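You operate a simulated robot arm through the tools that you are given. There is no shell and no other tool.

You run a simulated robot arm. Do the job below in one go: nothing can be reset, and whatever is moved stays where it is left.

Task
Close the press down: dial off, switch off, unplug, reel to its stand.
Fine: counter to nought, bed pushed in, plug on the table.
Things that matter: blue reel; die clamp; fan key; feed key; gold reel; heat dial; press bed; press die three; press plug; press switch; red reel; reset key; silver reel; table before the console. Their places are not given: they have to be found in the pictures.

Only the result counts: the job must be done as asked and must still hold three seconds after the hand-in. Knocking over, shifting, dropping, spilling or breaking anything else fails it.

Robot
A 7-joint arm with a three-finger gripper, fixed in place. Base frame: the origin is on the floor under the middle of its stand, x ahead of it, y to its left, z up; the work surface is at about z = 86. Lengths are in cm, angles in rad, forces in N, time in s.
It reaches about 134.2 cm from its shoulder. Its first joint turns from -2.897 to 2.897 rad. Payload 2.69 kg.
Tool frame: the origin (TCP) lies between the finger pads and is the grasp point; the fingertips stand 3 cm ahead of it; z points along the fingers, y is the line along which they close. The gripper opens to 12.8 cm; its body begins 11.7 cm behind the TCP.
Orientation is that of the tool frame in the base frame, as [roll, pitch, yaw] about the fixed x, y, z axes, in that order (R = Rz(yaw) Ry(pitch) Rx(roll)). With the fingers straight down and closing along the base's y, the tool's x points along the base's -x, its y along +y and its z along -z.

Tools
- The arm moves only by the tool play_rows. Its argument "commands" is a list that holds one entry, the list of rows, each a list of 6 numbers: the shift along the tool's x, y, z in units of 250 mm (1.0 is 250 mm), then the turn, a rotation vector about the tool's x, y, z in units of 120 degrees (1.0 is 120 degrees). In form: [[[x, y, z, rx, ry, rz], ...]]. A call has 1 to 20 rows; each row is the pose to reach, as a shift and turn from the pose commanded when the call began, along the tool's axes at that moment. "gripper" is the finger opening in cm, from 0 to 12.8, set as the call begins (left out, the last holds). A call with a number of a shift or a turn outside -1 to 1 is refused whole. Rows are played at 5 a second. More than 5 cm and 0.15 rad between two rows, or a gripper value outside its range, and nothing of the call is played. Where a pose cannot be reached the arm comes as near as it can. A force on the tool above 40 N (or 10 N above the force at the start of the call, whichever is more), or a blocked arm, ends the call early, and 0.2 s more pass. The fingers move at their own pace (about 12.7 cm/s each) and stop on an object; they squeeze with about 24 N. The grip force told is the motor's: it shows also when the fingers shut on nothing. Time passes only in rows, and 0.2 s behind the last, so rows that repeat a pose let the fingers close. It gives the time, the measured TCP pose, the force on the tool (base axes), the opening and the grip force at its end, in the units of the frame above (readings bear some noise), with the torque about the TCP (base axes, N m) and any sound that the robot's microphone picked up.
- Cameras (640 x 400 px; columns grow to the right, rows downward): "scene" is fixed at [4.95, -64.95, 149.25]; the picture's right is [0.75, -0.66, 0.00], its down [-0.19, -0.22, -0.96] and it looks along [0.63, 0.72, -0.29] (base axes); focal length 352 px, centre (320, 200). "wrist" rides on the gripper at [5.8, 5.4, -13.1] in the tool frame; the picture's right is [-0.68, 0.74, 0.00], its down [-0.62, -0.57, -0.55] and it looks along [-0.40, -0.37, 0.84] (tool axes); focal length 234 px, centre (320, 200).
- get_image(camera): a new picture of that camera. It takes no simulated time.
- slide_trunk(by): moves the trunk up (or, below 0, down) by that many cm; the arm rides with it, the base frame stays. It gives what a move gives, with no picture.
- point_at(camera, pixels): for up to 12 pixels [column, row] of the newest picture of that camera ("zoom" is the newest enlarged one), the place [x, y, z] in the base frame of the surface seen there, good to about 0.3 cm. It takes no simulated time.
- enlarge(camera, box): a new picture of the part [left, top, right, bottom] of that camera's present view, enlarged. It takes no simulated time.
- sign_off(): hands the job in; it is judged then, once.

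Open the gripper and draw the arm clear of the work before you hand the job in, unless the task says otherwise.

The tools are called after ">>>" by a JSON object that holds its "op" and its "data". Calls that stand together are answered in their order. play_rows: Moves the arm, as the interface text tells. Its arguments: {"type":"object","properties":{"commands":{"type":"array","items":{"type":"array","items":{"type":"array","items":{"type":"number"}}}},"gripper":{"type":"number"}},"required":["commands"]} The other tools are called the same way: slide_trunk (by) moves the trunk up or down; get_image (camera) takes a picture; point_at (camera, pixels) gives the place of the surface under pixels of a picture; enlarge (camera, box) takes an enlarged picture of a part of a camera's view; sign_off () hands the job in.

At the start:

```text
t: 0.0
eef_pos: [55.78, 27.57, 137.77]
tool_rot: [-3.141, 0.0, -3.141]
contact_force: [0.3, -0.3, 1.1]
wrist_torque: [0.01, -0.03, -0.02]
width: 12.82
grasp_force: 0.2
trunk travel left (down, up): [-15.0, 20.0]
```

scene: 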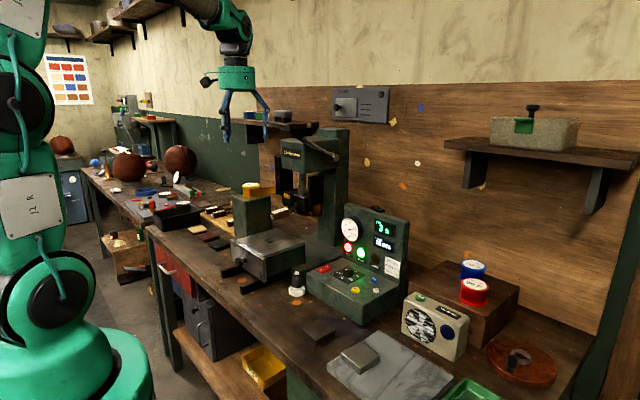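
wrist: 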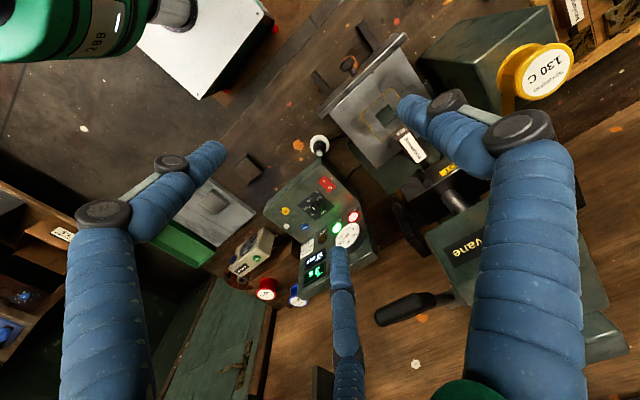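

I see a hot-foil press with a console (around pixel 355,270 in the scene), a gold reel near (250,190), and blue and red reels near (473,280). I'll enlarge these areas to read the details.

>>> {"op": "enlarge", "data": {"camera": "scene", "box": [290, 190, 430, 330]}}

>>> {"op": "enlarge", "data": {"camera": "scene", "box": [200, 110, 360, 210]}}

>>> {"op": "enlarge", "data": {"camera": "scene", "box": [210, 190, 320, 310]}}

>>> {"op": "enlarge", "data": {"camera": "scene", "box": [310, 70, 410, 140]}}

>>> {"op": "enlarge", "data": {"camera": "scene", "box": [390, 240, 580, 400]}}

>>> {"op": "enlarge", "data": {"camera": "scene", "box": [90, 140, 260, 260]}}

```text
2.86 times, centred on (360, 260) of scene
```

zoom: 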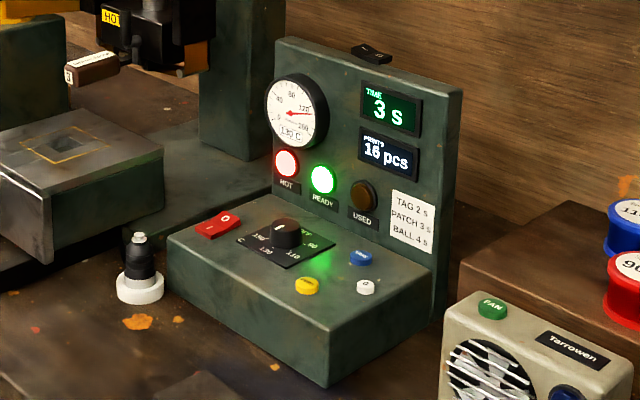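

```text
4.00 times, centred on (280, 160) of scene
```

zoom: 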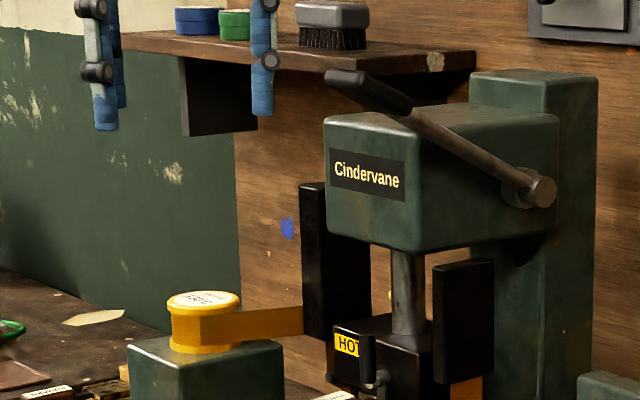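

```text
3.33 times, centred on (265, 250) of scene
```

zoom: 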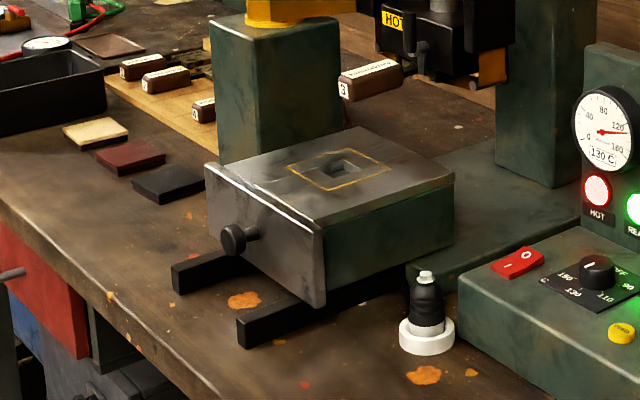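

```text
5.71 times, centred on (360, 105) of scene
```

zoom: 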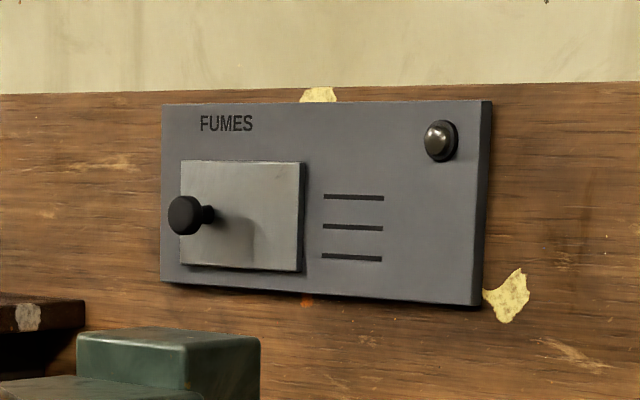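

```text
2.50 times, centred on (485, 320) of scene
```

zoom: 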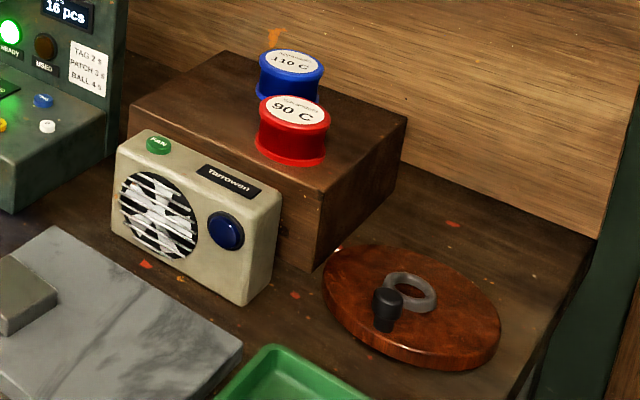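

```text
3.33 times, centred on (175, 200) of scene
```

zoom: 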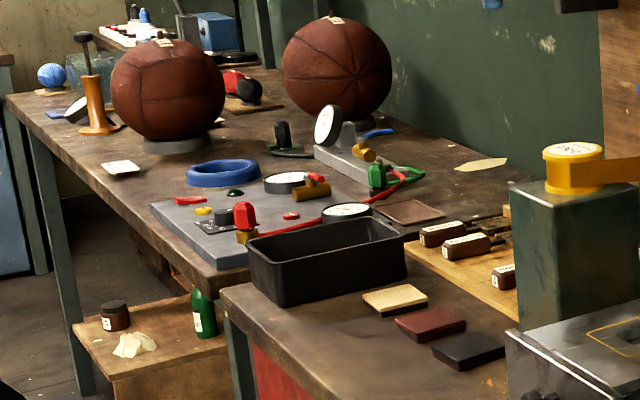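

The console shows TIME 3 s, PRINTS 16 pcs and a gauge at 130 C. The switch and dial look on, and the plug sits in a white floor socket at about (297,285). I'll look at the same parts from the wrist.

>>> {"op": "enlarge", "data": {"camera": "wrist", "box": [220, 130, 400, 310]}}

>>> {"op": "enlarge", "data": {"camera": "wrist", "box": [300, 20, 460, 220]}}

>>> {"op": "enlarge", "data": {"camera": "wrist", "box": [200, 240, 340, 400]}}

>>> {"op": "enlarge", "data": {"camera": "wrist", "box": [460, 0, 640, 130]}}

>>> {"op": "enlarge", "data": {"camera": "scene", "box": [300, 200, 410, 270]}}

>>> {"op": "enlarge", "data": {"camera": "scene", "box": [300, 250, 400, 320]}}

```text
2.22 times, centred on (310, 220) of wrist
```

zoom: 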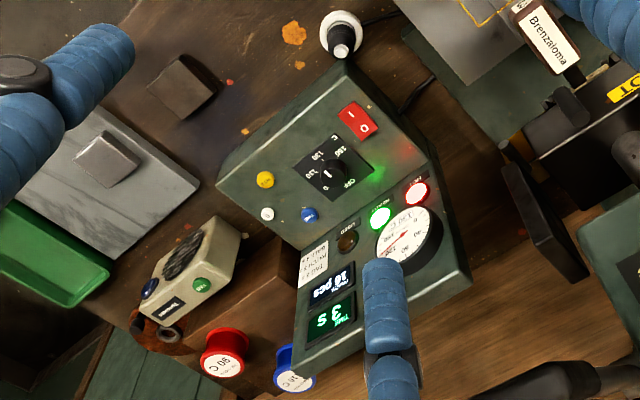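

```text
2.00 times, centred on (380, 120) of wrist
```

zoom: 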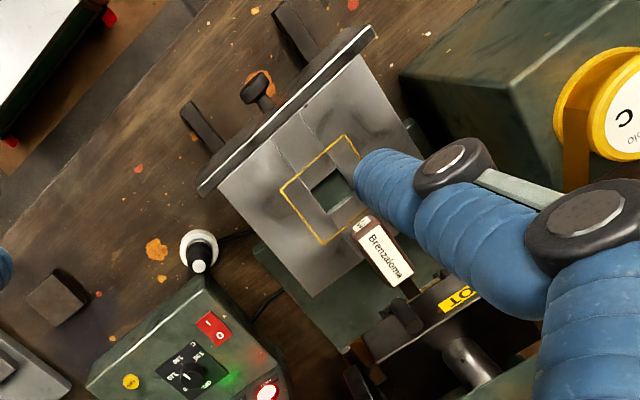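

```text
2.50 times, centred on (270, 320) of wrist
```

zoom: 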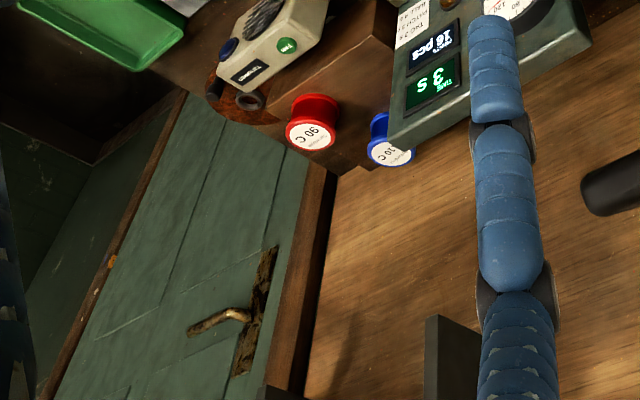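

```text
3.08 times, centred on (550, 65) of wrist
```

zoom: 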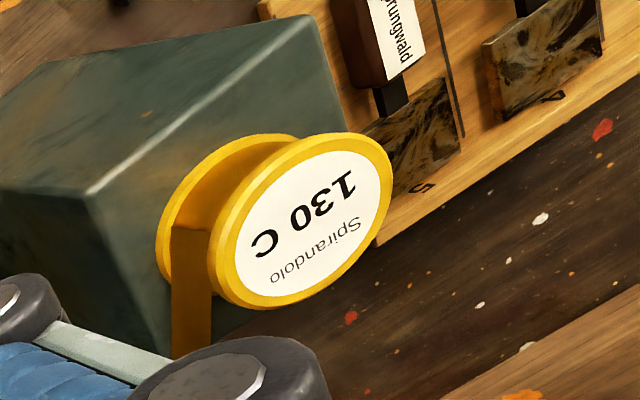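

```text
5.71 times, centred on (355, 235) of scene
```

zoom: 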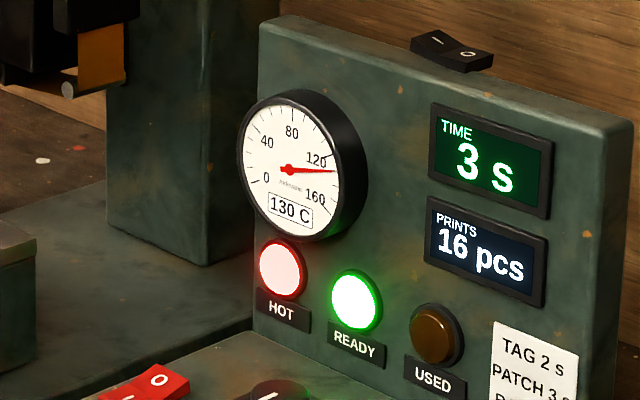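

```text
5.71 times, centred on (350, 285) of scene
```

zoom: 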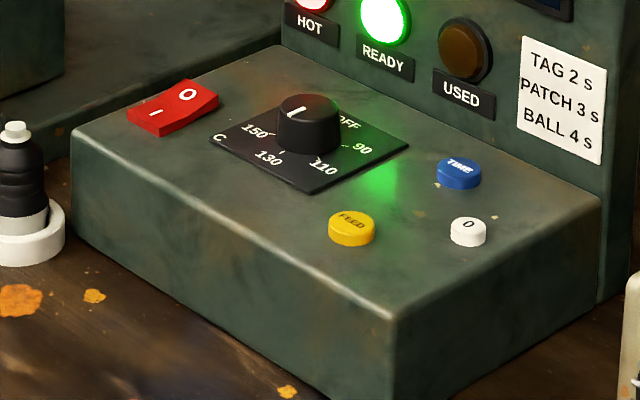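

I'll zoom much closer on the dial, the rocker switches and the plug, where the dial sits around (344,272) in the scene.

>>> {"op": "enlarge", "data": {"camera": "scene", "box": [328, 258, 376, 288]}}

>>> {"op": "enlarge", "data": {"camera": "wrist", "box": [295, 165, 345, 225]}}

>>> {"op": "enlarge", "data": {"camera": "scene", "box": [275, 260, 335, 305]}}

>>> {"op": "enlarge", "data": {"camera": "scene", "box": [360, 195, 400, 220]}}

>>> {"op": "enlarge", "data": {"camera": "scene", "box": [270, 150, 340, 220]}}

```text
13.33 times, centred on (352, 273) of scene
```

zoom: 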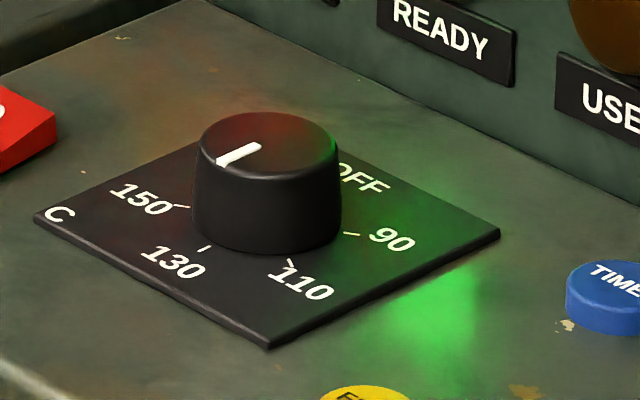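

```text
6.67 times, centred on (320, 195) of wrist
```

zoom: 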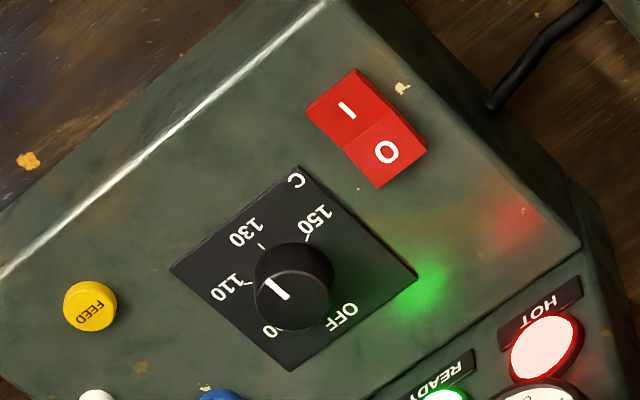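

```text
8.89 times, centred on (305, 282) of scene
```

zoom: 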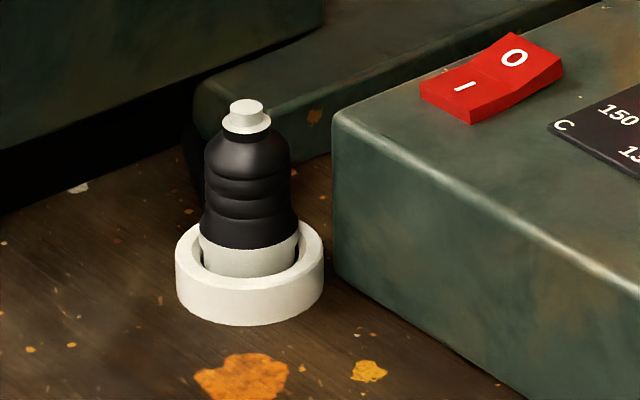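

```text
16.00 times, centred on (380, 208) of scene
```

zoom: 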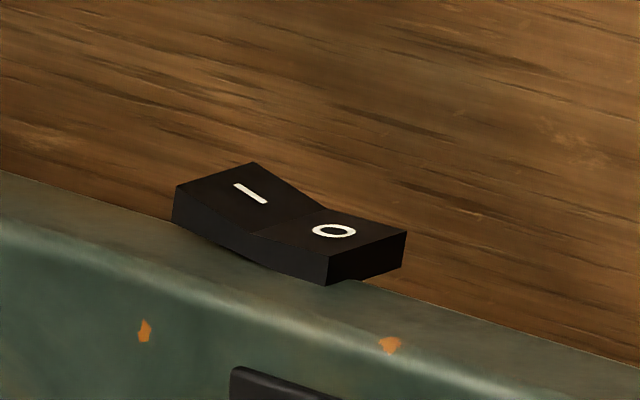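

```text
5.71 times, centred on (305, 185) of scene
```

zoom: 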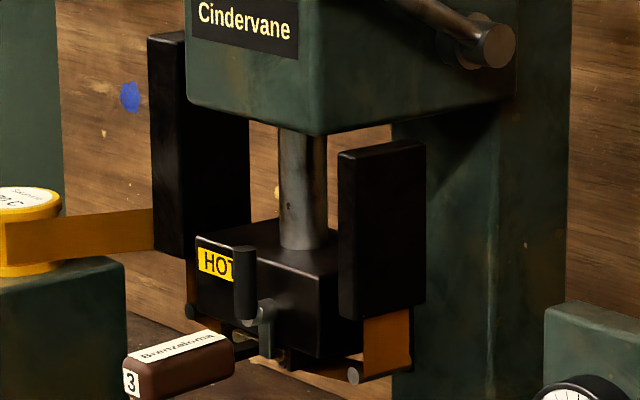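

The red rocker sits with its "I" end down (on), and the black rocker on top of the console looks like its "O" end is down (off). I'll measure the main features in 3D.

>>> {"op": "point_at", "data": {"camera": "scene", "pixels": [[297, 272], [297, 293], [297, 268], [325, 270], [319, 273], [348, 270], [345, 268], [351, 290], [371, 290], [369, 280], [420, 297], [250, 185]]}}

>>> {"op": "point_at", "data": {"camera": "scene", "pixels": [[473, 267], [474, 285], [430, 290], [515, 285], [460, 265], [410, 275], [252, 275], [265, 240], [230, 245], [300, 240], [262, 262], [320, 330]]}}

```text
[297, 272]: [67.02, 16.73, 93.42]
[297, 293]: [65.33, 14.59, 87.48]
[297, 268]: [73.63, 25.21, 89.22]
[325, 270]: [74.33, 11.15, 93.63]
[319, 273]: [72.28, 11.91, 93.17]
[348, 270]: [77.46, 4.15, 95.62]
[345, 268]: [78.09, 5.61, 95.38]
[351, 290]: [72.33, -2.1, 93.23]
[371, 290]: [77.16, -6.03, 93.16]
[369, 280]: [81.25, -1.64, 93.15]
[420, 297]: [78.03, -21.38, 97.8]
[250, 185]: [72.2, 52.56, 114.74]
```

```text
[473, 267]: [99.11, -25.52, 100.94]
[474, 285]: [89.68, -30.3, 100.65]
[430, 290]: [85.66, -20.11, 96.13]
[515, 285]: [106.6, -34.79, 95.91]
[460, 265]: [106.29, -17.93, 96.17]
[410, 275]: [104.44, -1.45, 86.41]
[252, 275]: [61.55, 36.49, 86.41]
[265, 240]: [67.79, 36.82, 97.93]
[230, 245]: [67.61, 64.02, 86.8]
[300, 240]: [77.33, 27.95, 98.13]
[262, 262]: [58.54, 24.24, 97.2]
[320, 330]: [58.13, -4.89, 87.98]
```

I'll measure the tall obstacles: panel top at (375,208), press head, lever, and both shelves.

>>> {"op": "point_at", "data": {"camera": "scene", "pixels": [[372, 206], [405, 222], [345, 210], [310, 145], [310, 170], [285, 140], [345, 155], [335, 130], [285, 126], [535, 155], [460, 145], [360, 105]]}}

>>> {"op": "point_at", "data": {"camera": "scene", "pixels": [[300, 188], [318, 190], [283, 210], [271, 195], [250, 215], [236, 205], [270, 205], [353, 278], [340, 270], [375, 277], [378, 208], [383, 209]]}}

```text
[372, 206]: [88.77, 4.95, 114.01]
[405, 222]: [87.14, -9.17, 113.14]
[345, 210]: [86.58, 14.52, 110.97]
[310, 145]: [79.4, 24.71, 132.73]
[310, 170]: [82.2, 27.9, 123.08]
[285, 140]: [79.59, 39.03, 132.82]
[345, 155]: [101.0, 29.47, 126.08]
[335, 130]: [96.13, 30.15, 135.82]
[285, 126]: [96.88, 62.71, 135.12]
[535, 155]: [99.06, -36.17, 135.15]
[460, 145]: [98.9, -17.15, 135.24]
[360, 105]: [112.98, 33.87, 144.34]
```

```text
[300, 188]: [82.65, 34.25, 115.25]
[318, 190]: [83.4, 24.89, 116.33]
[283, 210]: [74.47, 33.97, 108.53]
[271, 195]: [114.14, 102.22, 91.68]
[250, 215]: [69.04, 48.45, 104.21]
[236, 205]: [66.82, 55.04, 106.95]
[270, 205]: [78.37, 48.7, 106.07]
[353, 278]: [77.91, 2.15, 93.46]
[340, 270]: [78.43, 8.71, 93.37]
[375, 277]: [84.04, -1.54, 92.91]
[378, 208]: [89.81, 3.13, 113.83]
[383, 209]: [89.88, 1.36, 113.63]
```

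Clear space is needed for a look at the reel stand, so I'll first swing the arm sideways at its current height (z≈138), away from the press head.

>>> {"op": "play_rows", "data": {"commands": [[[0, -0.19, 0, 0, 0, 0], [0, -0.38, 0, 0, 0, 0], [0, -0.57, 0, 0, 0, 0], [0, -0.76, 0, 0, 0, 0], [0, -0.95, 0, 0, 0, 0]]]}}

>>> {"op": "play_rows", "data": {"commands": [[[0, -0.19, 0, 0, 0, 0], [0, -0.38, 0, 0, 0, 0], [0, -0.57, 0, 0, 0, 0], [-0.15, -0.65, 0.1, 0, 0, 0], [-0.3, -0.72, 0.2, 0, 0, 0], [-0.45, -0.76, 0.3, 0, 0, 0], [-0.6, -0.8, 0.35, 0, 0, 0]]]}}

>>> {"op": "get_image", "data": {"camera": "wrist"}}

>>> {"op": "get_image", "data": {"camera": "scene"}}

```text
t: 1.2
eef_pos: [55.68, 3.81, 137.79]
tool_rot: [-3.141, 0.0, 3.141]
contact_force: [-1.0, -0.5, -0.3]
wrist_torque: [0.03, -0.04, 0.03]
width: 12.8
grasp_force: 0.0
trunk travel left (down, up): [-15.0, 20.0]
```

```text
t: 2.8
eef_pos: [70.68, -16.24, 128.91]
tool_rot: [-3.141, 0.0, 3.141]
contact_force: [-0.8, -0.1, -0.2]
wrist_torque: [0.0, -0.06, 0.0]
width: 12.8
grasp_force: 0.1
trunk travel left (down, up): [-15.0, 20.0]
```

```text
taken
```

wrist: 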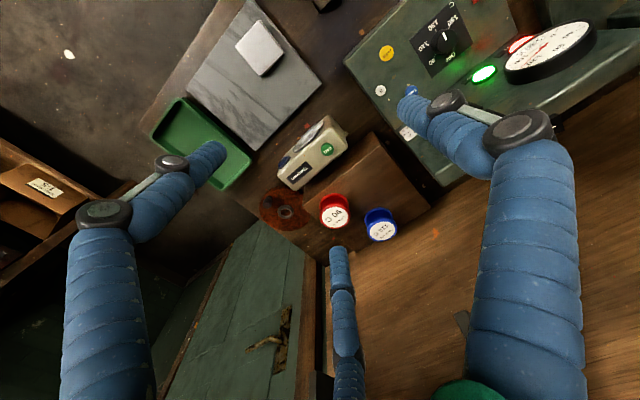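

```text
taken
```

scene: 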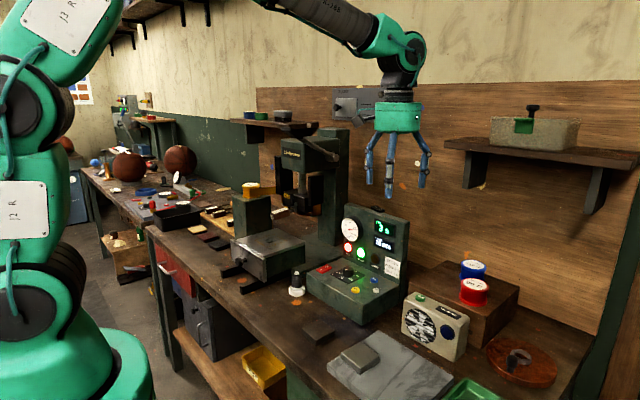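

The wrist now sees the stand box with red (335,210) and blue (380,225) reels. I'll enlarge it to look for the vacant place and the silver reel.

>>> {"op": "enlarge", "data": {"camera": "wrist", "box": [300, 130, 440, 260]}}

>>> {"op": "enlarge", "data": {"camera": "wrist", "box": [360, 0, 500, 140]}}

>>> {"op": "enlarge", "data": {"camera": "scene", "box": [420, 250, 530, 320]}}

```text
3.08 times, centred on (370, 195) of wrist
```

zoom: 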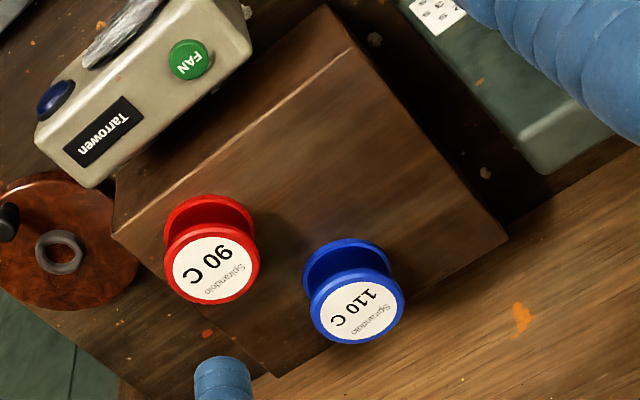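

```text
2.86 times, centred on (430, 70) of wrist
```

zoom: 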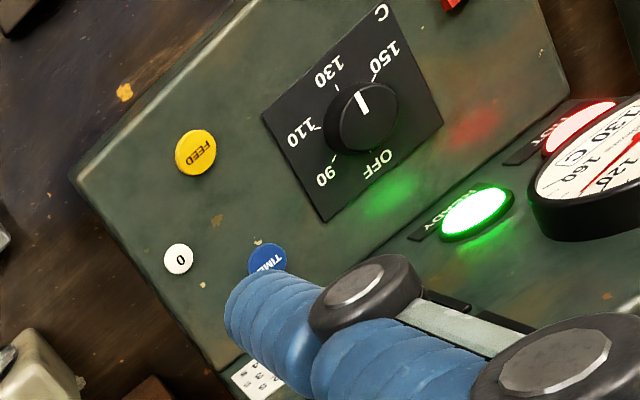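

```text
5.71 times, centred on (475, 285) of scene
```

zoom: 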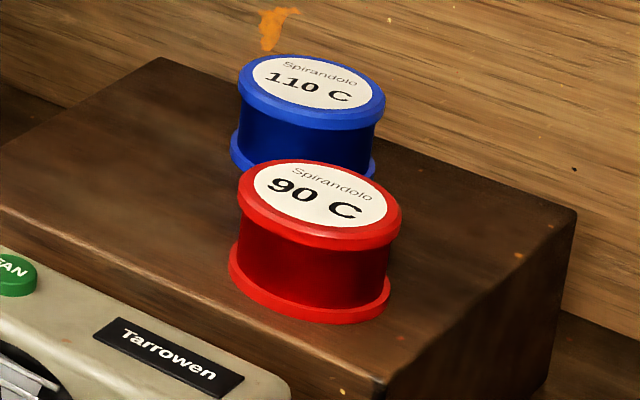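

The dial pointer reads 130. I'll measure its ticks with the zoom, and look at the round disc and other places for the silver reel or another stand.

>>> {"op": "enlarge", "data": {"camera": "wrist", "box": [410, 0, 480, 70]}}

>>> {"op": "enlarge", "data": {"camera": "scene", "box": [470, 330, 590, 400]}}

>>> {"op": "enlarge", "data": {"camera": "scene", "box": [80, 60, 240, 180]}}

>>> {"op": "enlarge", "data": {"camera": "scene", "box": [150, 180, 260, 250]}}

>>> {"op": "enlarge", "data": {"camera": "scene", "box": [100, 230, 300, 400]}}

```text
5.71 times, centred on (445, 35) of wrist
```

zoom: 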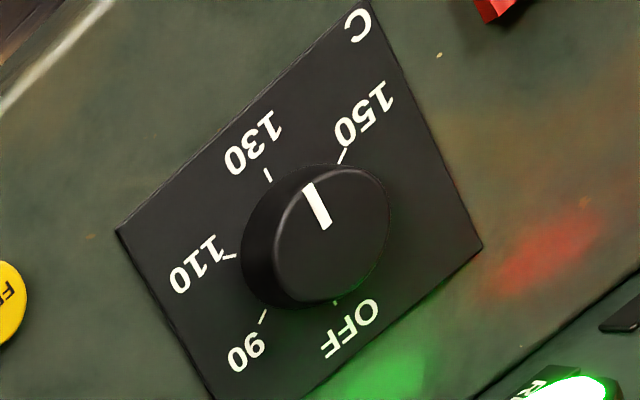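

```text
5.33 times, centred on (530, 365) of scene
```

zoom: 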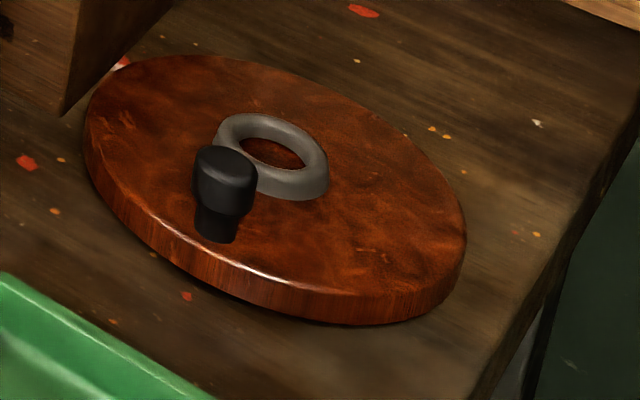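

```text
3.33 times, centred on (160, 120) of scene
```

zoom: 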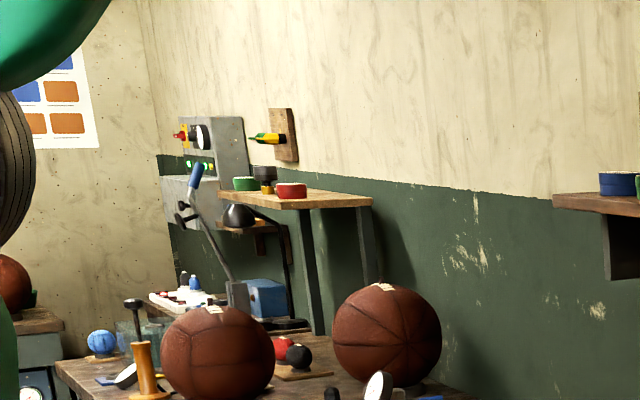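

```text
5.71 times, centred on (205, 215) of scene
```

zoom: 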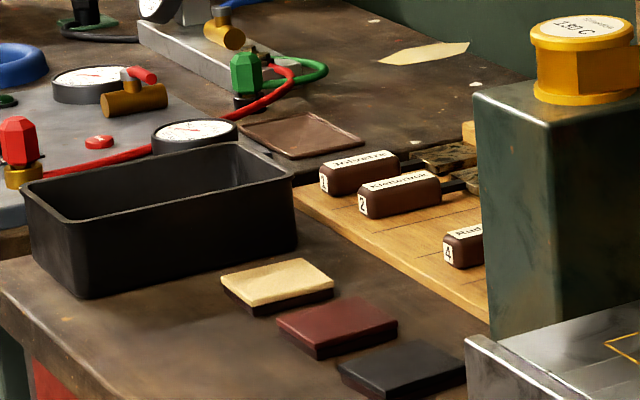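

```text
2.35 times, centred on (200, 315) of scene
```

zoom: 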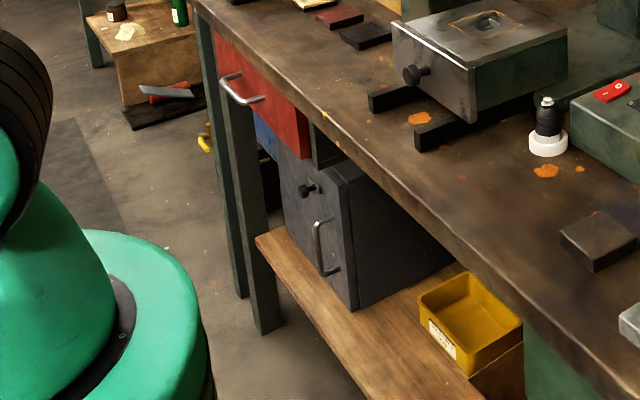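

I'll measure the stand box corners, the reels on it and the dial ticks in the wrist view.

>>> {"op": "point_at", "data": {"camera": "wrist", "pixels": [[372, 136], [425, 205], [326, 204], [345, 190], [333, 217], [383, 232], [360, 170], [400, 200], [360, 245], [284, 212], [321, 153], [301, 151]]}}

>>> {"op": "enlarge", "data": {"camera": "wrist", "box": [410, 0, 480, 70]}}

>>> {"op": "point_at", "data": {"camera": "zoom", "pixels": [[267, 174], [342, 155], [230, 256], [263, 316], [335, 303], [316, 240], [320, 228], [308, 187], [480, 248], [120, 230], [365, 5], [375, 240]]}}

```text
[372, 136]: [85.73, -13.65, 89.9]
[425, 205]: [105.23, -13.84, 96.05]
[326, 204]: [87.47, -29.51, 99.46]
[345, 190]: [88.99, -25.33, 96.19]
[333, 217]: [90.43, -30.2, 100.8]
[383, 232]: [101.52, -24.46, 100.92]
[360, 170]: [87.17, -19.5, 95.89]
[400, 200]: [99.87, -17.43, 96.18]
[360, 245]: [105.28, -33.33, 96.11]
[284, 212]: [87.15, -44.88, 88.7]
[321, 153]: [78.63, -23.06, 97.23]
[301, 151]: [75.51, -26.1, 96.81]
```

```text
5.71 times, centred on (445, 35) of wrist
```

zoom: 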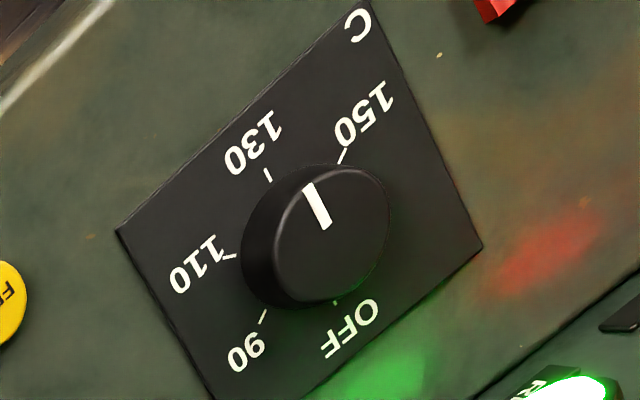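

```text
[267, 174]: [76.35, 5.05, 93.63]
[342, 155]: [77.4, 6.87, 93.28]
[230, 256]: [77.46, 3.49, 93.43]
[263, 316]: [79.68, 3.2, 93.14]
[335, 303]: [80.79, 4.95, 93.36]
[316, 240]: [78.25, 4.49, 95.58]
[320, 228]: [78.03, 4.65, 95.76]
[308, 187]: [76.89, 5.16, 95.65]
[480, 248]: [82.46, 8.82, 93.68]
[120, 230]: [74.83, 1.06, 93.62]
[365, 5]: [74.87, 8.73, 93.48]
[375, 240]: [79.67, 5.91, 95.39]
```

Dial geometry is clear: centre (78.65, 4.94), 130 at -x and OFF at +x, so it needs a 180° counter-clockwise turn seen from above. I'll close the fingers partly in free air to learn their shape in the picture.

>>> {"op": "play_rows", "data": {"commands": [[[0, 0, 0, 0, 0, 0], [0, 0, 0, 0, 0, 0], [0, 0, 0, 0, 0, 0], [0, 0, 0, 0, 0, 0]]], "gripper": 0}}

>>> {"op": "get_image", "data": {"camera": "wrist"}}

>>> {"op": "enlarge", "data": {"camera": "scene", "box": [340, 60, 450, 210]}}

>>> {"op": "point_at", "data": {"camera": "scene", "pixels": [[447, 145], [480, 157], [520, 163], [575, 170], [610, 168], [500, 140], [530, 110], [480, 140], [600, 155]]}}

```text
t: 3.8
eef_pos: [70.58, -16.36, 129.07]
tool_rot: [-3.141, -0.001, 3.141]
contact_force: [-0.7, -0.9, 0.5]
wrist_torque: [0.07, -0.03, 0.02]
width: 0.2
grasp_force: 24.3
trunk travel left (down, up): [-15.0, 20.0]
```

```text
taken
```

wrist: 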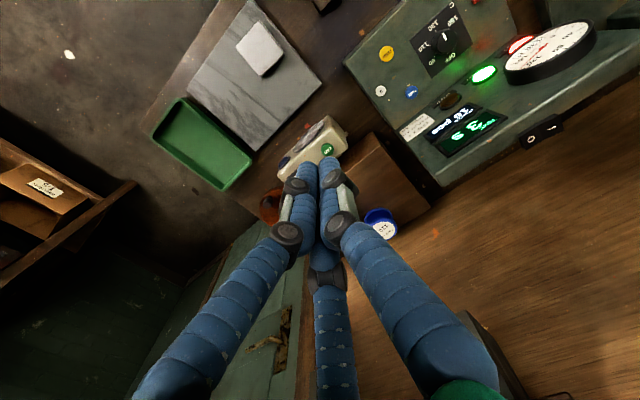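

```text
2.67 times, centred on (395, 135) of scene
```

zoom: 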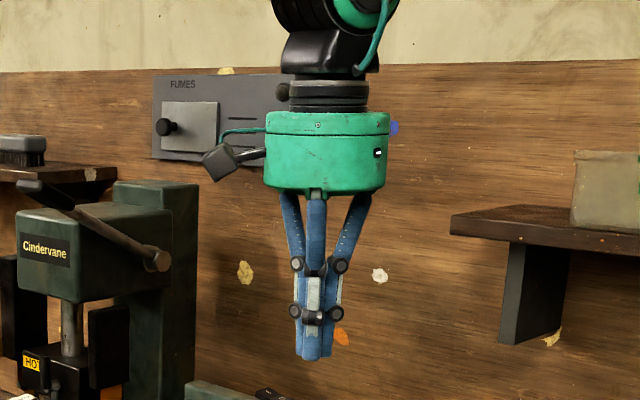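

```text
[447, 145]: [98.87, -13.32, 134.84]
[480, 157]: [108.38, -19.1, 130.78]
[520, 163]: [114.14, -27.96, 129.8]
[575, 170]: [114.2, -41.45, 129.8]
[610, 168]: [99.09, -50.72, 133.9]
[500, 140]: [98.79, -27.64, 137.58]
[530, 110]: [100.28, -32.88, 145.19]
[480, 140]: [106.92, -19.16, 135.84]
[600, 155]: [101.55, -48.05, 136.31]
```

Closed, the fingertips form a tight bundle, good for pressing keys. I'll measure the keys, console surface and the black rocker from this clearer wrist view.

>>> {"op": "point_at", "data": {"camera": "wrist", "pixels": [[380, 91], [374, 100], [411, 91], [387, 53], [395, 110], [445, 35], [533, 137], [550, 127], [527, 50], [450, 98], [465, 75], [540, 150]]}}

>>> {"op": "enlarge", "data": {"camera": "wrist", "box": [350, 40, 590, 190]}}

```text
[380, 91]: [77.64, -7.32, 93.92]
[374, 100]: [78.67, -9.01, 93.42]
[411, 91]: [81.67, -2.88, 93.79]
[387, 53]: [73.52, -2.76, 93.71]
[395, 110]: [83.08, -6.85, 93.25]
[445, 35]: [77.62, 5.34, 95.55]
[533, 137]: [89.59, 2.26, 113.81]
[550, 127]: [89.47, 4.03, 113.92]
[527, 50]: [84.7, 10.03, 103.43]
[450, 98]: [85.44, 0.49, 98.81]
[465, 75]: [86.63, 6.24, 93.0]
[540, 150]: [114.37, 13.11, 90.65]
```

```text
2.67 times, centred on (470, 115) of wrist
```

zoom: 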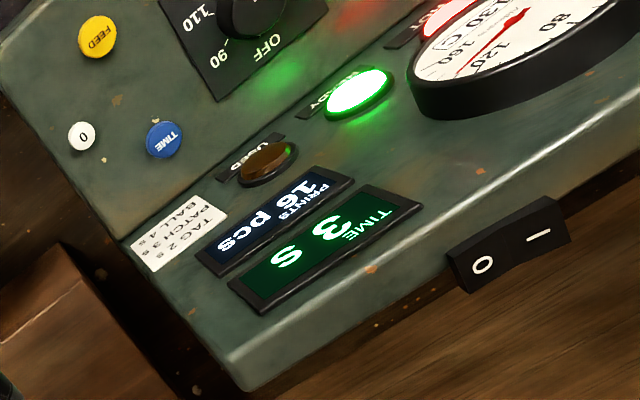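

I'll locate the white "0" key and red switch ends precisely with tighter zooms.

>>> {"op": "enlarge", "data": {"camera": "wrist", "box": [360, 30, 430, 120]}}

>>> {"op": "point_at", "data": {"camera": "zoom", "pixels": [[250, 160], [253, 271], [392, 273], [250, 250], [250, 290], [230, 270], [275, 270]]}}

>>> {"op": "enlarge", "data": {"camera": "scene", "box": [310, 260, 390, 310]}}

>>> {"op": "point_at", "data": {"camera": "zoom", "pixels": [[488, 233], [462, 160], [328, 245], [60, 85], [120, 50], [276, 80], [90, 65]]}}

```text
4.44 times, centred on (395, 75) of wrist
```

zoom: 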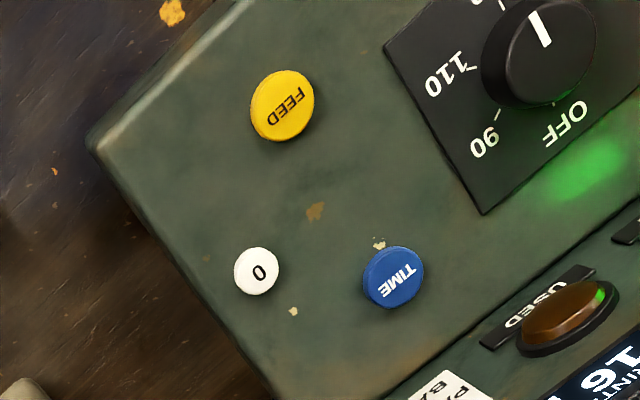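

```text
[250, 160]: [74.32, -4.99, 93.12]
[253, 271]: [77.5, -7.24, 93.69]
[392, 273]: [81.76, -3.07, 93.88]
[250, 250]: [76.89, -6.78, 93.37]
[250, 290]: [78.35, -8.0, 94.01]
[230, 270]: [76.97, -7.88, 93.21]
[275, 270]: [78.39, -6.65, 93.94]
```

```text
8.00 times, centred on (350, 285) of scene
```

zoom: 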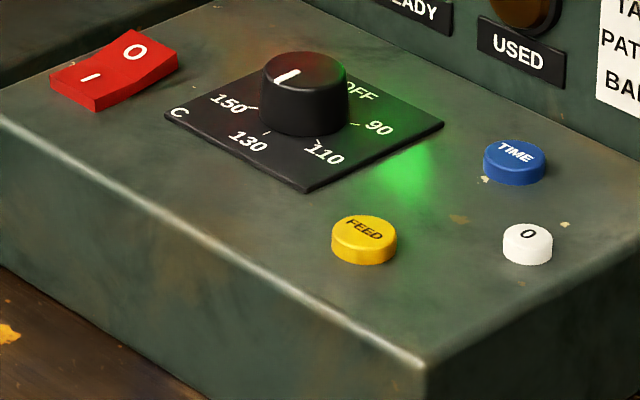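

```text
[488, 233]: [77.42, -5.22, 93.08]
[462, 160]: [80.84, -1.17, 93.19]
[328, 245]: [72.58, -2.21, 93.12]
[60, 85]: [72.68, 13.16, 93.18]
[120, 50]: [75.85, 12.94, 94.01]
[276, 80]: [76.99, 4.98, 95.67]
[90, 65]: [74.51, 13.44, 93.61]
```

I'll point again at the exact key centres in that zoom: white (527,233), yellow (363,230), blue (514,153), and switch I (92,77) and O (133,50).

>>> {"op": "point_at", "data": {"camera": "zoom", "pixels": [[527, 233], [527, 250], [363, 230], [514, 153], [92, 77], [133, 50], [150, 42], [75, 68], [112, 63], [155, 60], [130, 85], [170, 90]]}}

```text
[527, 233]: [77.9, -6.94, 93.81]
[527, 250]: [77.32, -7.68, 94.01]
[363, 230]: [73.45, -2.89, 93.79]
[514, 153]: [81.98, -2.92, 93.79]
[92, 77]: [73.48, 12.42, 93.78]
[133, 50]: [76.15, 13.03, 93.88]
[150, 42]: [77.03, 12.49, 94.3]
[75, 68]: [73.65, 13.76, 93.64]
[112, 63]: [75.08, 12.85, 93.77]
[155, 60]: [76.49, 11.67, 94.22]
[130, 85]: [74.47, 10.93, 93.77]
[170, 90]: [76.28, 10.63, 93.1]
```

Targets are set: white key (77.6, -7.2, 93.8). I'll move the closed fingers above the reset key.

>>> {"op": "play_rows", "data": {"commands": [[[-0.09, 0.12, 0.05, 0, 0, 0], [-0.18, 0.24, 0.1, 0, 0, 0], [-0.273, 0.359, 0.15, 0, 0, 0], [-0.273, 0.359, 0.33, 0, 0, 0], [-0.273, 0.359, 0.51, 0, 0, 0], [-0.273, 0.359, 0.69, 0, 0, 0], [-0.273, 0.359, 0.86, 0, 0, 0], [-0.273, 0.359, 0.96, 0, 0, 0], [-0.273, 0.359, 0.96, 0, 0, 0]]]}}

>>> {"op": "get_image", "data": {"camera": "wrist"}}

>>> {"op": "enlarge", "data": {"camera": "scene", "box": [320, 180, 440, 320]}}

```text
t: 5.8
eef_pos: [77.58, -7.27, 104.88]
tool_rot: [-3.141, 0.002, -3.141]
contact_force: [0.4, 0.2, 0.0]
wrist_torque: [-0.01, 0.04, -0.03]
width: 0.23
grasp_force: 24.3
trunk travel left (down, up): [-15.0, 20.0]
```

```text
taken
```

wrist: 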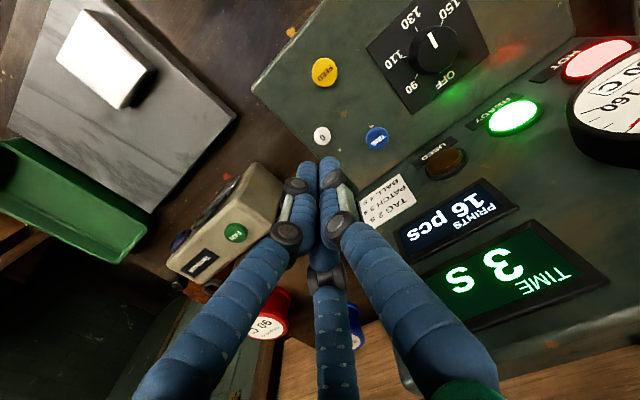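

```text
2.86 times, centred on (380, 250) of scene
```

zoom: 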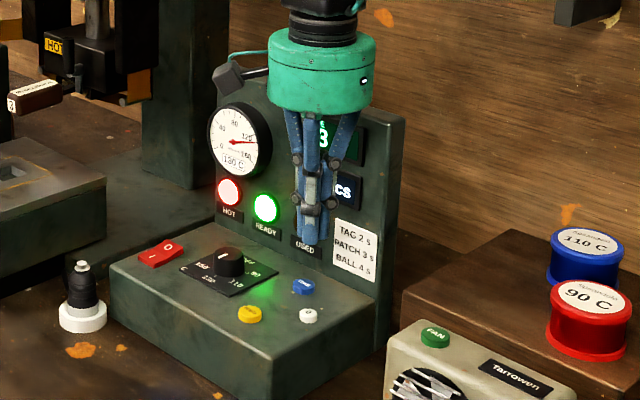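

The white key at (322,135) lines up right under the tip axis. I'll descend to just above it, then press in small steps.

>>> {"op": "play_rows", "data": {"commands": [[[0, 0, 0.12, 0, 0, 0], [0, 0, 0.22, 0, 0, 0], [0, 0, 0.28, 0, 0, 0], [0, 0, 0.292, 0, 0, 0], [0, 0, 0.304, 0, 0, 0], [0, 0, 0.304, 0, 0, 0]]]}}

>>> {"op": "get_image", "data": {"camera": "wrist"}}

>>> {"op": "enlarge", "data": {"camera": "scene", "box": [340, 240, 420, 310]}}

```text
t: 7.2
eef_pos: [77.47, -7.27, 97.26]
tool_rot: [-3.141, 0.001, -3.14]
contact_force: [-0.4, 0.2, -0.5]
wrist_torque: [0.01, 0.02, -0.04]
width: 0.21
grasp_force: 23.9
trunk travel left (down, up): [-15.0, 20.0]
```

```text
taken
```

wrist: 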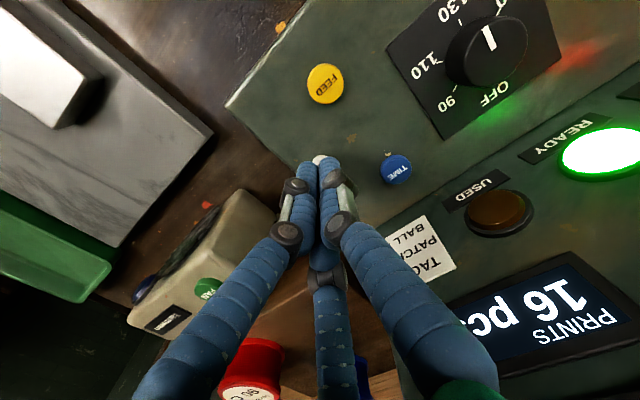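

```text
5.71 times, centred on (380, 275) of scene
```

zoom: 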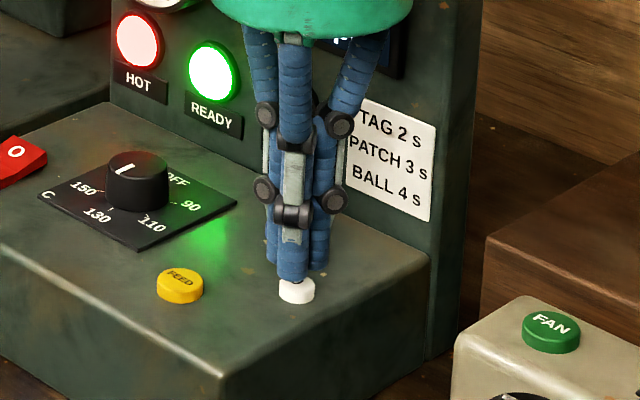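

The tip sits right over the white key; now I press in 1 mm steps and listen for a click.

>>> {"op": "play_rows", "data": {"commands": [[[0, 0, 0.006, 0, 0, 0], [0, 0, 0.012, 0, 0, 0], [0, 0, 0.018, 0, 0, 0], [0, 0, 0.024, 0, 0, 0], [0, 0, 0.03, 0, 0, 0], [0, 0, 0.036, 0, 0, 0]]]}}

>>> {"op": "get_image", "data": {"camera": "wrist"}}

```text
t: 8.6
eef_pos: [77.43, -7.23, 96.53]
tool_rot: [-3.141, 0.0, 3.142]
contact_force: [0.6, -0.4, 0.7]
wrist_torque: [-0.02, -0.02, -0.03]
width: 0.22
grasp_force: 23.5
trunk travel left (down, up): [-15.0, 20.0]
```

```text
taken
```

wrist: 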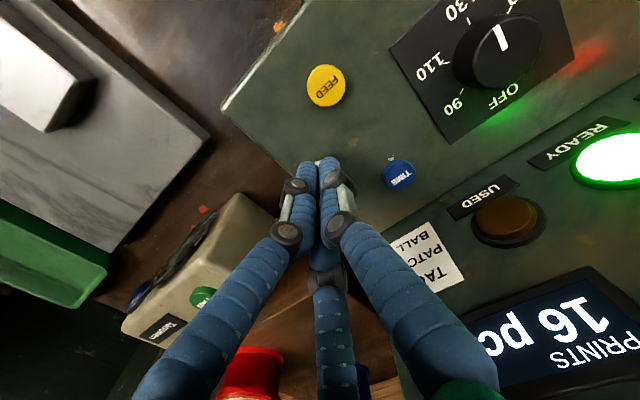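

No contact yet at TCP z 96.5, so I'll keep pressing in 1 mm steps.

>>> {"op": "play_rows", "data": {"commands": [[[0, 0, 0.004, 0, 0, 0], [0, 0, 0.008, 0, 0, 0], [0, 0, 0.012, 0, 0, 0], [0, 0, 0.016, 0, 0, 0]]]}}

>>> {"op": "get_image", "data": {"camera": "wrist"}}

>>> {"op": "enlarge", "data": {"camera": "scene", "box": [360, 260, 410, 305]}}

```text
t: 9.6
eef_pos: [77.54, -7.1, 96.08]
tool_rot: [-3.141, -0.001, -3.141]
contact_force: [-0.4, 0.6, 1.4]
wrist_torque: [-0.02, 0.03, 0.05]
width: 0.62
grasp_force: 31.3
trunk travel left (down, up): [-15.0, 20.0]
heard: click
```

```text
taken
```

wrist: 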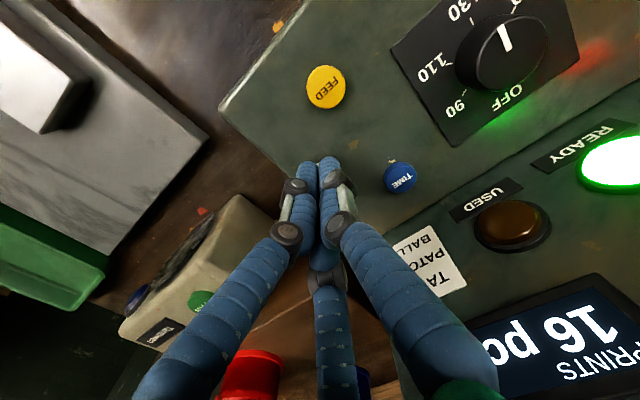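

```text
8.89 times, centred on (385, 282) of scene
```

zoom: 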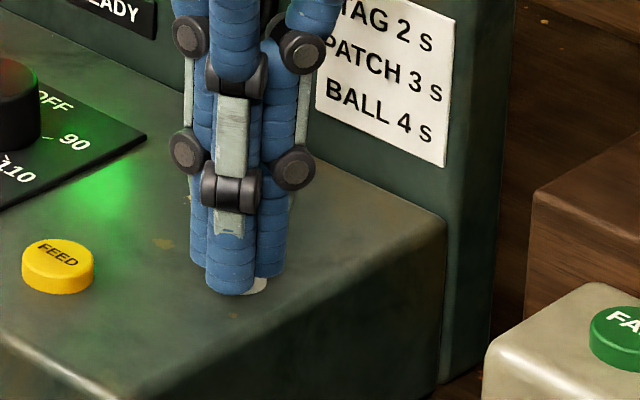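

A click was heard, but the display at (560,320) still reads 16 pcs. I'll hold the key about a second, then look again.

>>> {"op": "play_rows", "data": {"commands": [[[0, 0, 0, 0, 0, 0], [0, 0, 0, 0, 0, 0], [0, 0, 0, 0, 0, 0], [0, 0, 0, 0, 0, 0], [0, 0, 0, 0, 0, 0]]]}}

>>> {"op": "get_image", "data": {"camera": "wrist"}}

```text
t: 10.8
eef_pos: [77.59, -7.12, 96.17]
tool_rot: [3.142, 0.0, 3.141]
contact_force: [-0.5, 0.8, 1.0]
wrist_torque: [0.02, -0.02, 0.0]
width: 0.6
grasp_force: 31.6
trunk travel left (down, up): [-15.0, 20.0]
```

```text
taken
```

wrist: 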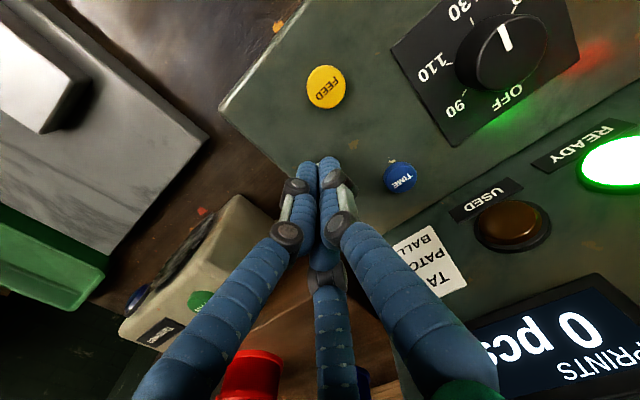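

The display now reads 0 pcs. I'll lift off straight up and move over the heat dial at (78.65, 4.94), opening the fingers to 7 cm.

>>> {"op": "play_rows", "data": {"commands": [[[0, 0, -0.08, 0, 0, 0], [0, 0, -0.2, 0, 0, 0], [0, 0, -0.36, 0, 0, 0], [0, 0, -0.4, 0, 0, 0]]]}}

>>> {"op": "play_rows", "data": {"commands": [[[-0.014, 0.16, 0, 0, 0, 0.065], [-0.028, 0.32, 0, 0, 0, 0.13], [-0.042, 0.486, 0, 0, 0, 0.195], [-0.042, 0.486, 0, 0, 0, 0.26], [-0.042, 0.486, 0, 0, 0, 0.325], [-0.042, 0.486, 0, 0, 0, 0.39], [-0.042, 0.486, 0, 0, 0, 0.455], [-0.042, 0.486, 0, 0, 0, 0.5], [-0.042, 0.486, 0, 0, 0, 0.5]]], "gripper": 7}}

>>> {"op": "get_image", "data": {"camera": "wrist"}}

>>> {"op": "enlarge", "data": {"camera": "scene", "box": [290, 160, 430, 320]}}

```text
t: 11.8
eef_pos: [77.6, -7.24, 106.13]
tool_rot: [-3.141, 0.0, 3.14]
contact_force: [0.2, 0.4, 0.1]
wrist_torque: [0.03, -0.05, 0.02]
width: 0.21
grasp_force: 31.3
trunk travel left (down, up): [-15.0, 20.0]
```

```text
t: 13.8
eef_pos: [78.72, 4.88, 106.12]
tool_rot: [-3.141, 0.001, 2.094]
contact_force: [-0.9, -0.2, 0.8]
wrist_torque: [-0.01, 0.02, -0.03]
width: 7.01
grasp_force: 0.0
trunk travel left (down, up): [-15.0, 20.0]
```

```text
taken
```

wrist: 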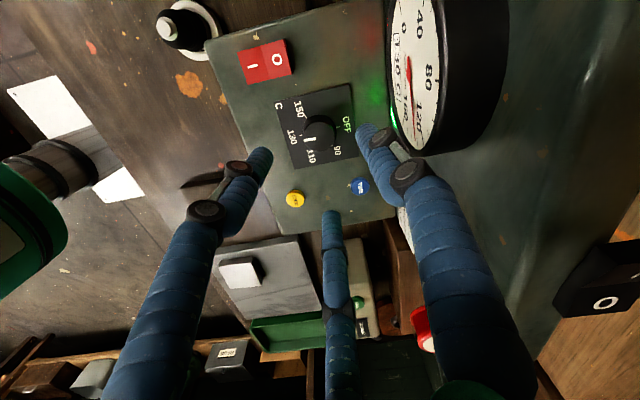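

```text
2.50 times, centred on (360, 240) of scene
```

zoom: 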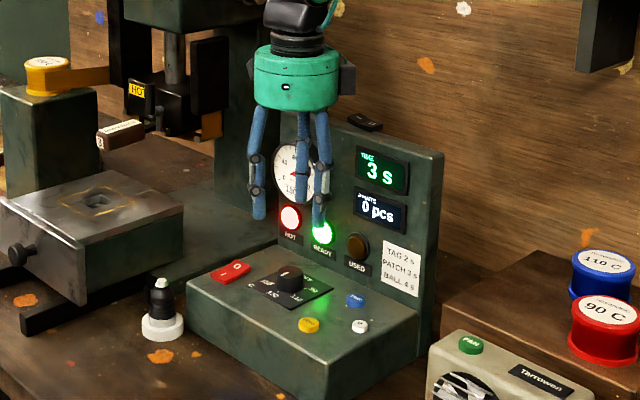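

Aligned over the dial, with 0 pcs shown. Before going down I'll check how far the gauge (right side of the wrist picture) protrudes.

>>> {"op": "point_at", "data": {"camera": "wrist", "pixels": [[445, 20], [470, 60], [500, 60], [470, 140], [430, 150], [420, 80], [398, 90], [318, 125], [335, 126], [307, 130], [520, 150], [375, 60]]}}

>>> {"op": "enlarge", "data": {"camera": "wrist", "box": [230, 60, 430, 240]}}

```text
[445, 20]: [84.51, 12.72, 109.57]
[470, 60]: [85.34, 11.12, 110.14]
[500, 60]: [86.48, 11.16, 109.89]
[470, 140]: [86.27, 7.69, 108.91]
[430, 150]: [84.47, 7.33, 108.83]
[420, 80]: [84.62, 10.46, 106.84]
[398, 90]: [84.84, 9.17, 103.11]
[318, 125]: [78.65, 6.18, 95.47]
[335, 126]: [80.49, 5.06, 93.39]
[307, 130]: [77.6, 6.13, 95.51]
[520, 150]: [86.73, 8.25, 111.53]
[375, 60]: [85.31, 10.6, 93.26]
```

```text
2.22 times, centred on (330, 150) of wrist
```

zoom: 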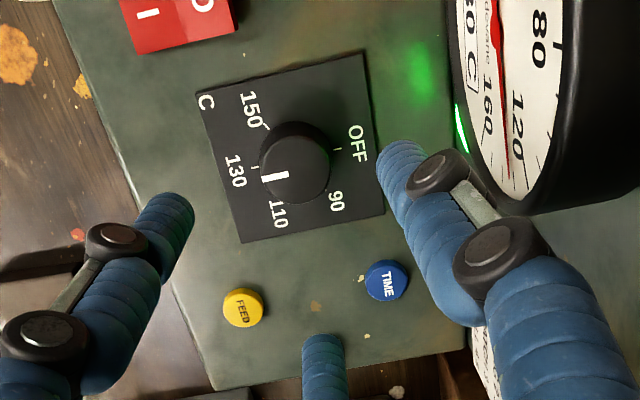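

I'll find the exact knob centre from its edges in this zoom before rotating to a finger layout clear of the gauge.

>>> {"op": "point_at", "data": {"camera": "zoom", "pixels": [[266, 165], [326, 160], [297, 126], [297, 198], [297, 162], [275, 178], [284, 177], [262, 176], [370, 55], [195, 95], [243, 240], [384, 210]]}}

```text
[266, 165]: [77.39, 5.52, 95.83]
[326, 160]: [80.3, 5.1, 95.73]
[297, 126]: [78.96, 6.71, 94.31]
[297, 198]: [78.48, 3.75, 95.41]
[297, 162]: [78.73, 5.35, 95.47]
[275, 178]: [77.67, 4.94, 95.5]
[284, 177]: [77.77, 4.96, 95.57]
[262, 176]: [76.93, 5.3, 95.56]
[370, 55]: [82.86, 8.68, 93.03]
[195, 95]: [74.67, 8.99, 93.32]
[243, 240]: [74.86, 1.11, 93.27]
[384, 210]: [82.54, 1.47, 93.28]
```

Centre confirmed at about (78.7, 5.0). I rotate 30° so no finger points at the gauge, narrow to 6 cm, and lower around the knob.

>>> {"op": "play_rows", "data": {"commands": [[[0, 0.003, 0, 0, 0, -0.0625], [0, 0.003, 0, 0, 0, -0.125], [0, 0.003, 0, 0, 0, -0.1875], [0, 0.003, 0, 0, 0, -0.25], [0, 0.003, 0.12, 0, 0, -0.25], [0, 0.003, 0.22, 0, 0, -0.25], [0, 0.003, 0.3, 0, 0, -0.25], [0, 0.003, 0.34, 0, 0, -0.25], [0, 0.003, 0.36, 0, 0, -0.25], [0, 0.003, 0.36, 0, 0, -0.25]]], "gripper": 6}}

>>> {"op": "get_image", "data": {"camera": "wrist"}}

>>> {"op": "enlarge", "data": {"camera": "scene", "box": [300, 190, 410, 310]}}

```text
t: 16.0
eef_pos: [78.67, 5.04, 97.06]
tool_rot: [3.141, 0.0, 2.617]
contact_force: [0.7, 0.1, -0.9]
wrist_torque: [-0.02, 0.03, -0.01]
width: 6.02
grasp_force: 0.0
trunk travel left (down, up): [-15.0, 20.0]
```

```text
taken
```

wrist: 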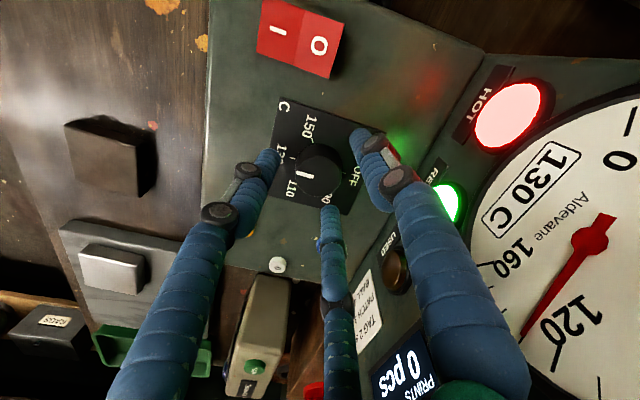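

```text
3.33 times, centred on (355, 250) of scene
```

zoom: 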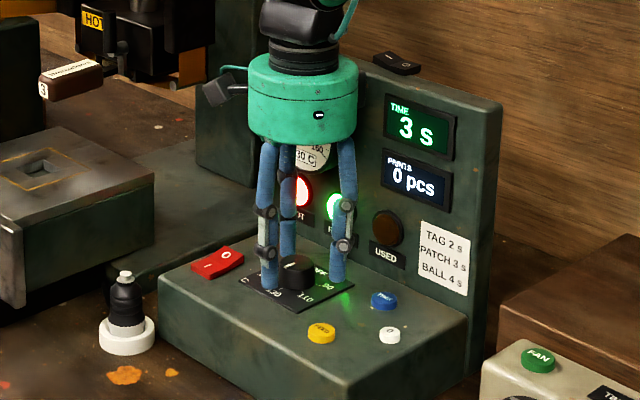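

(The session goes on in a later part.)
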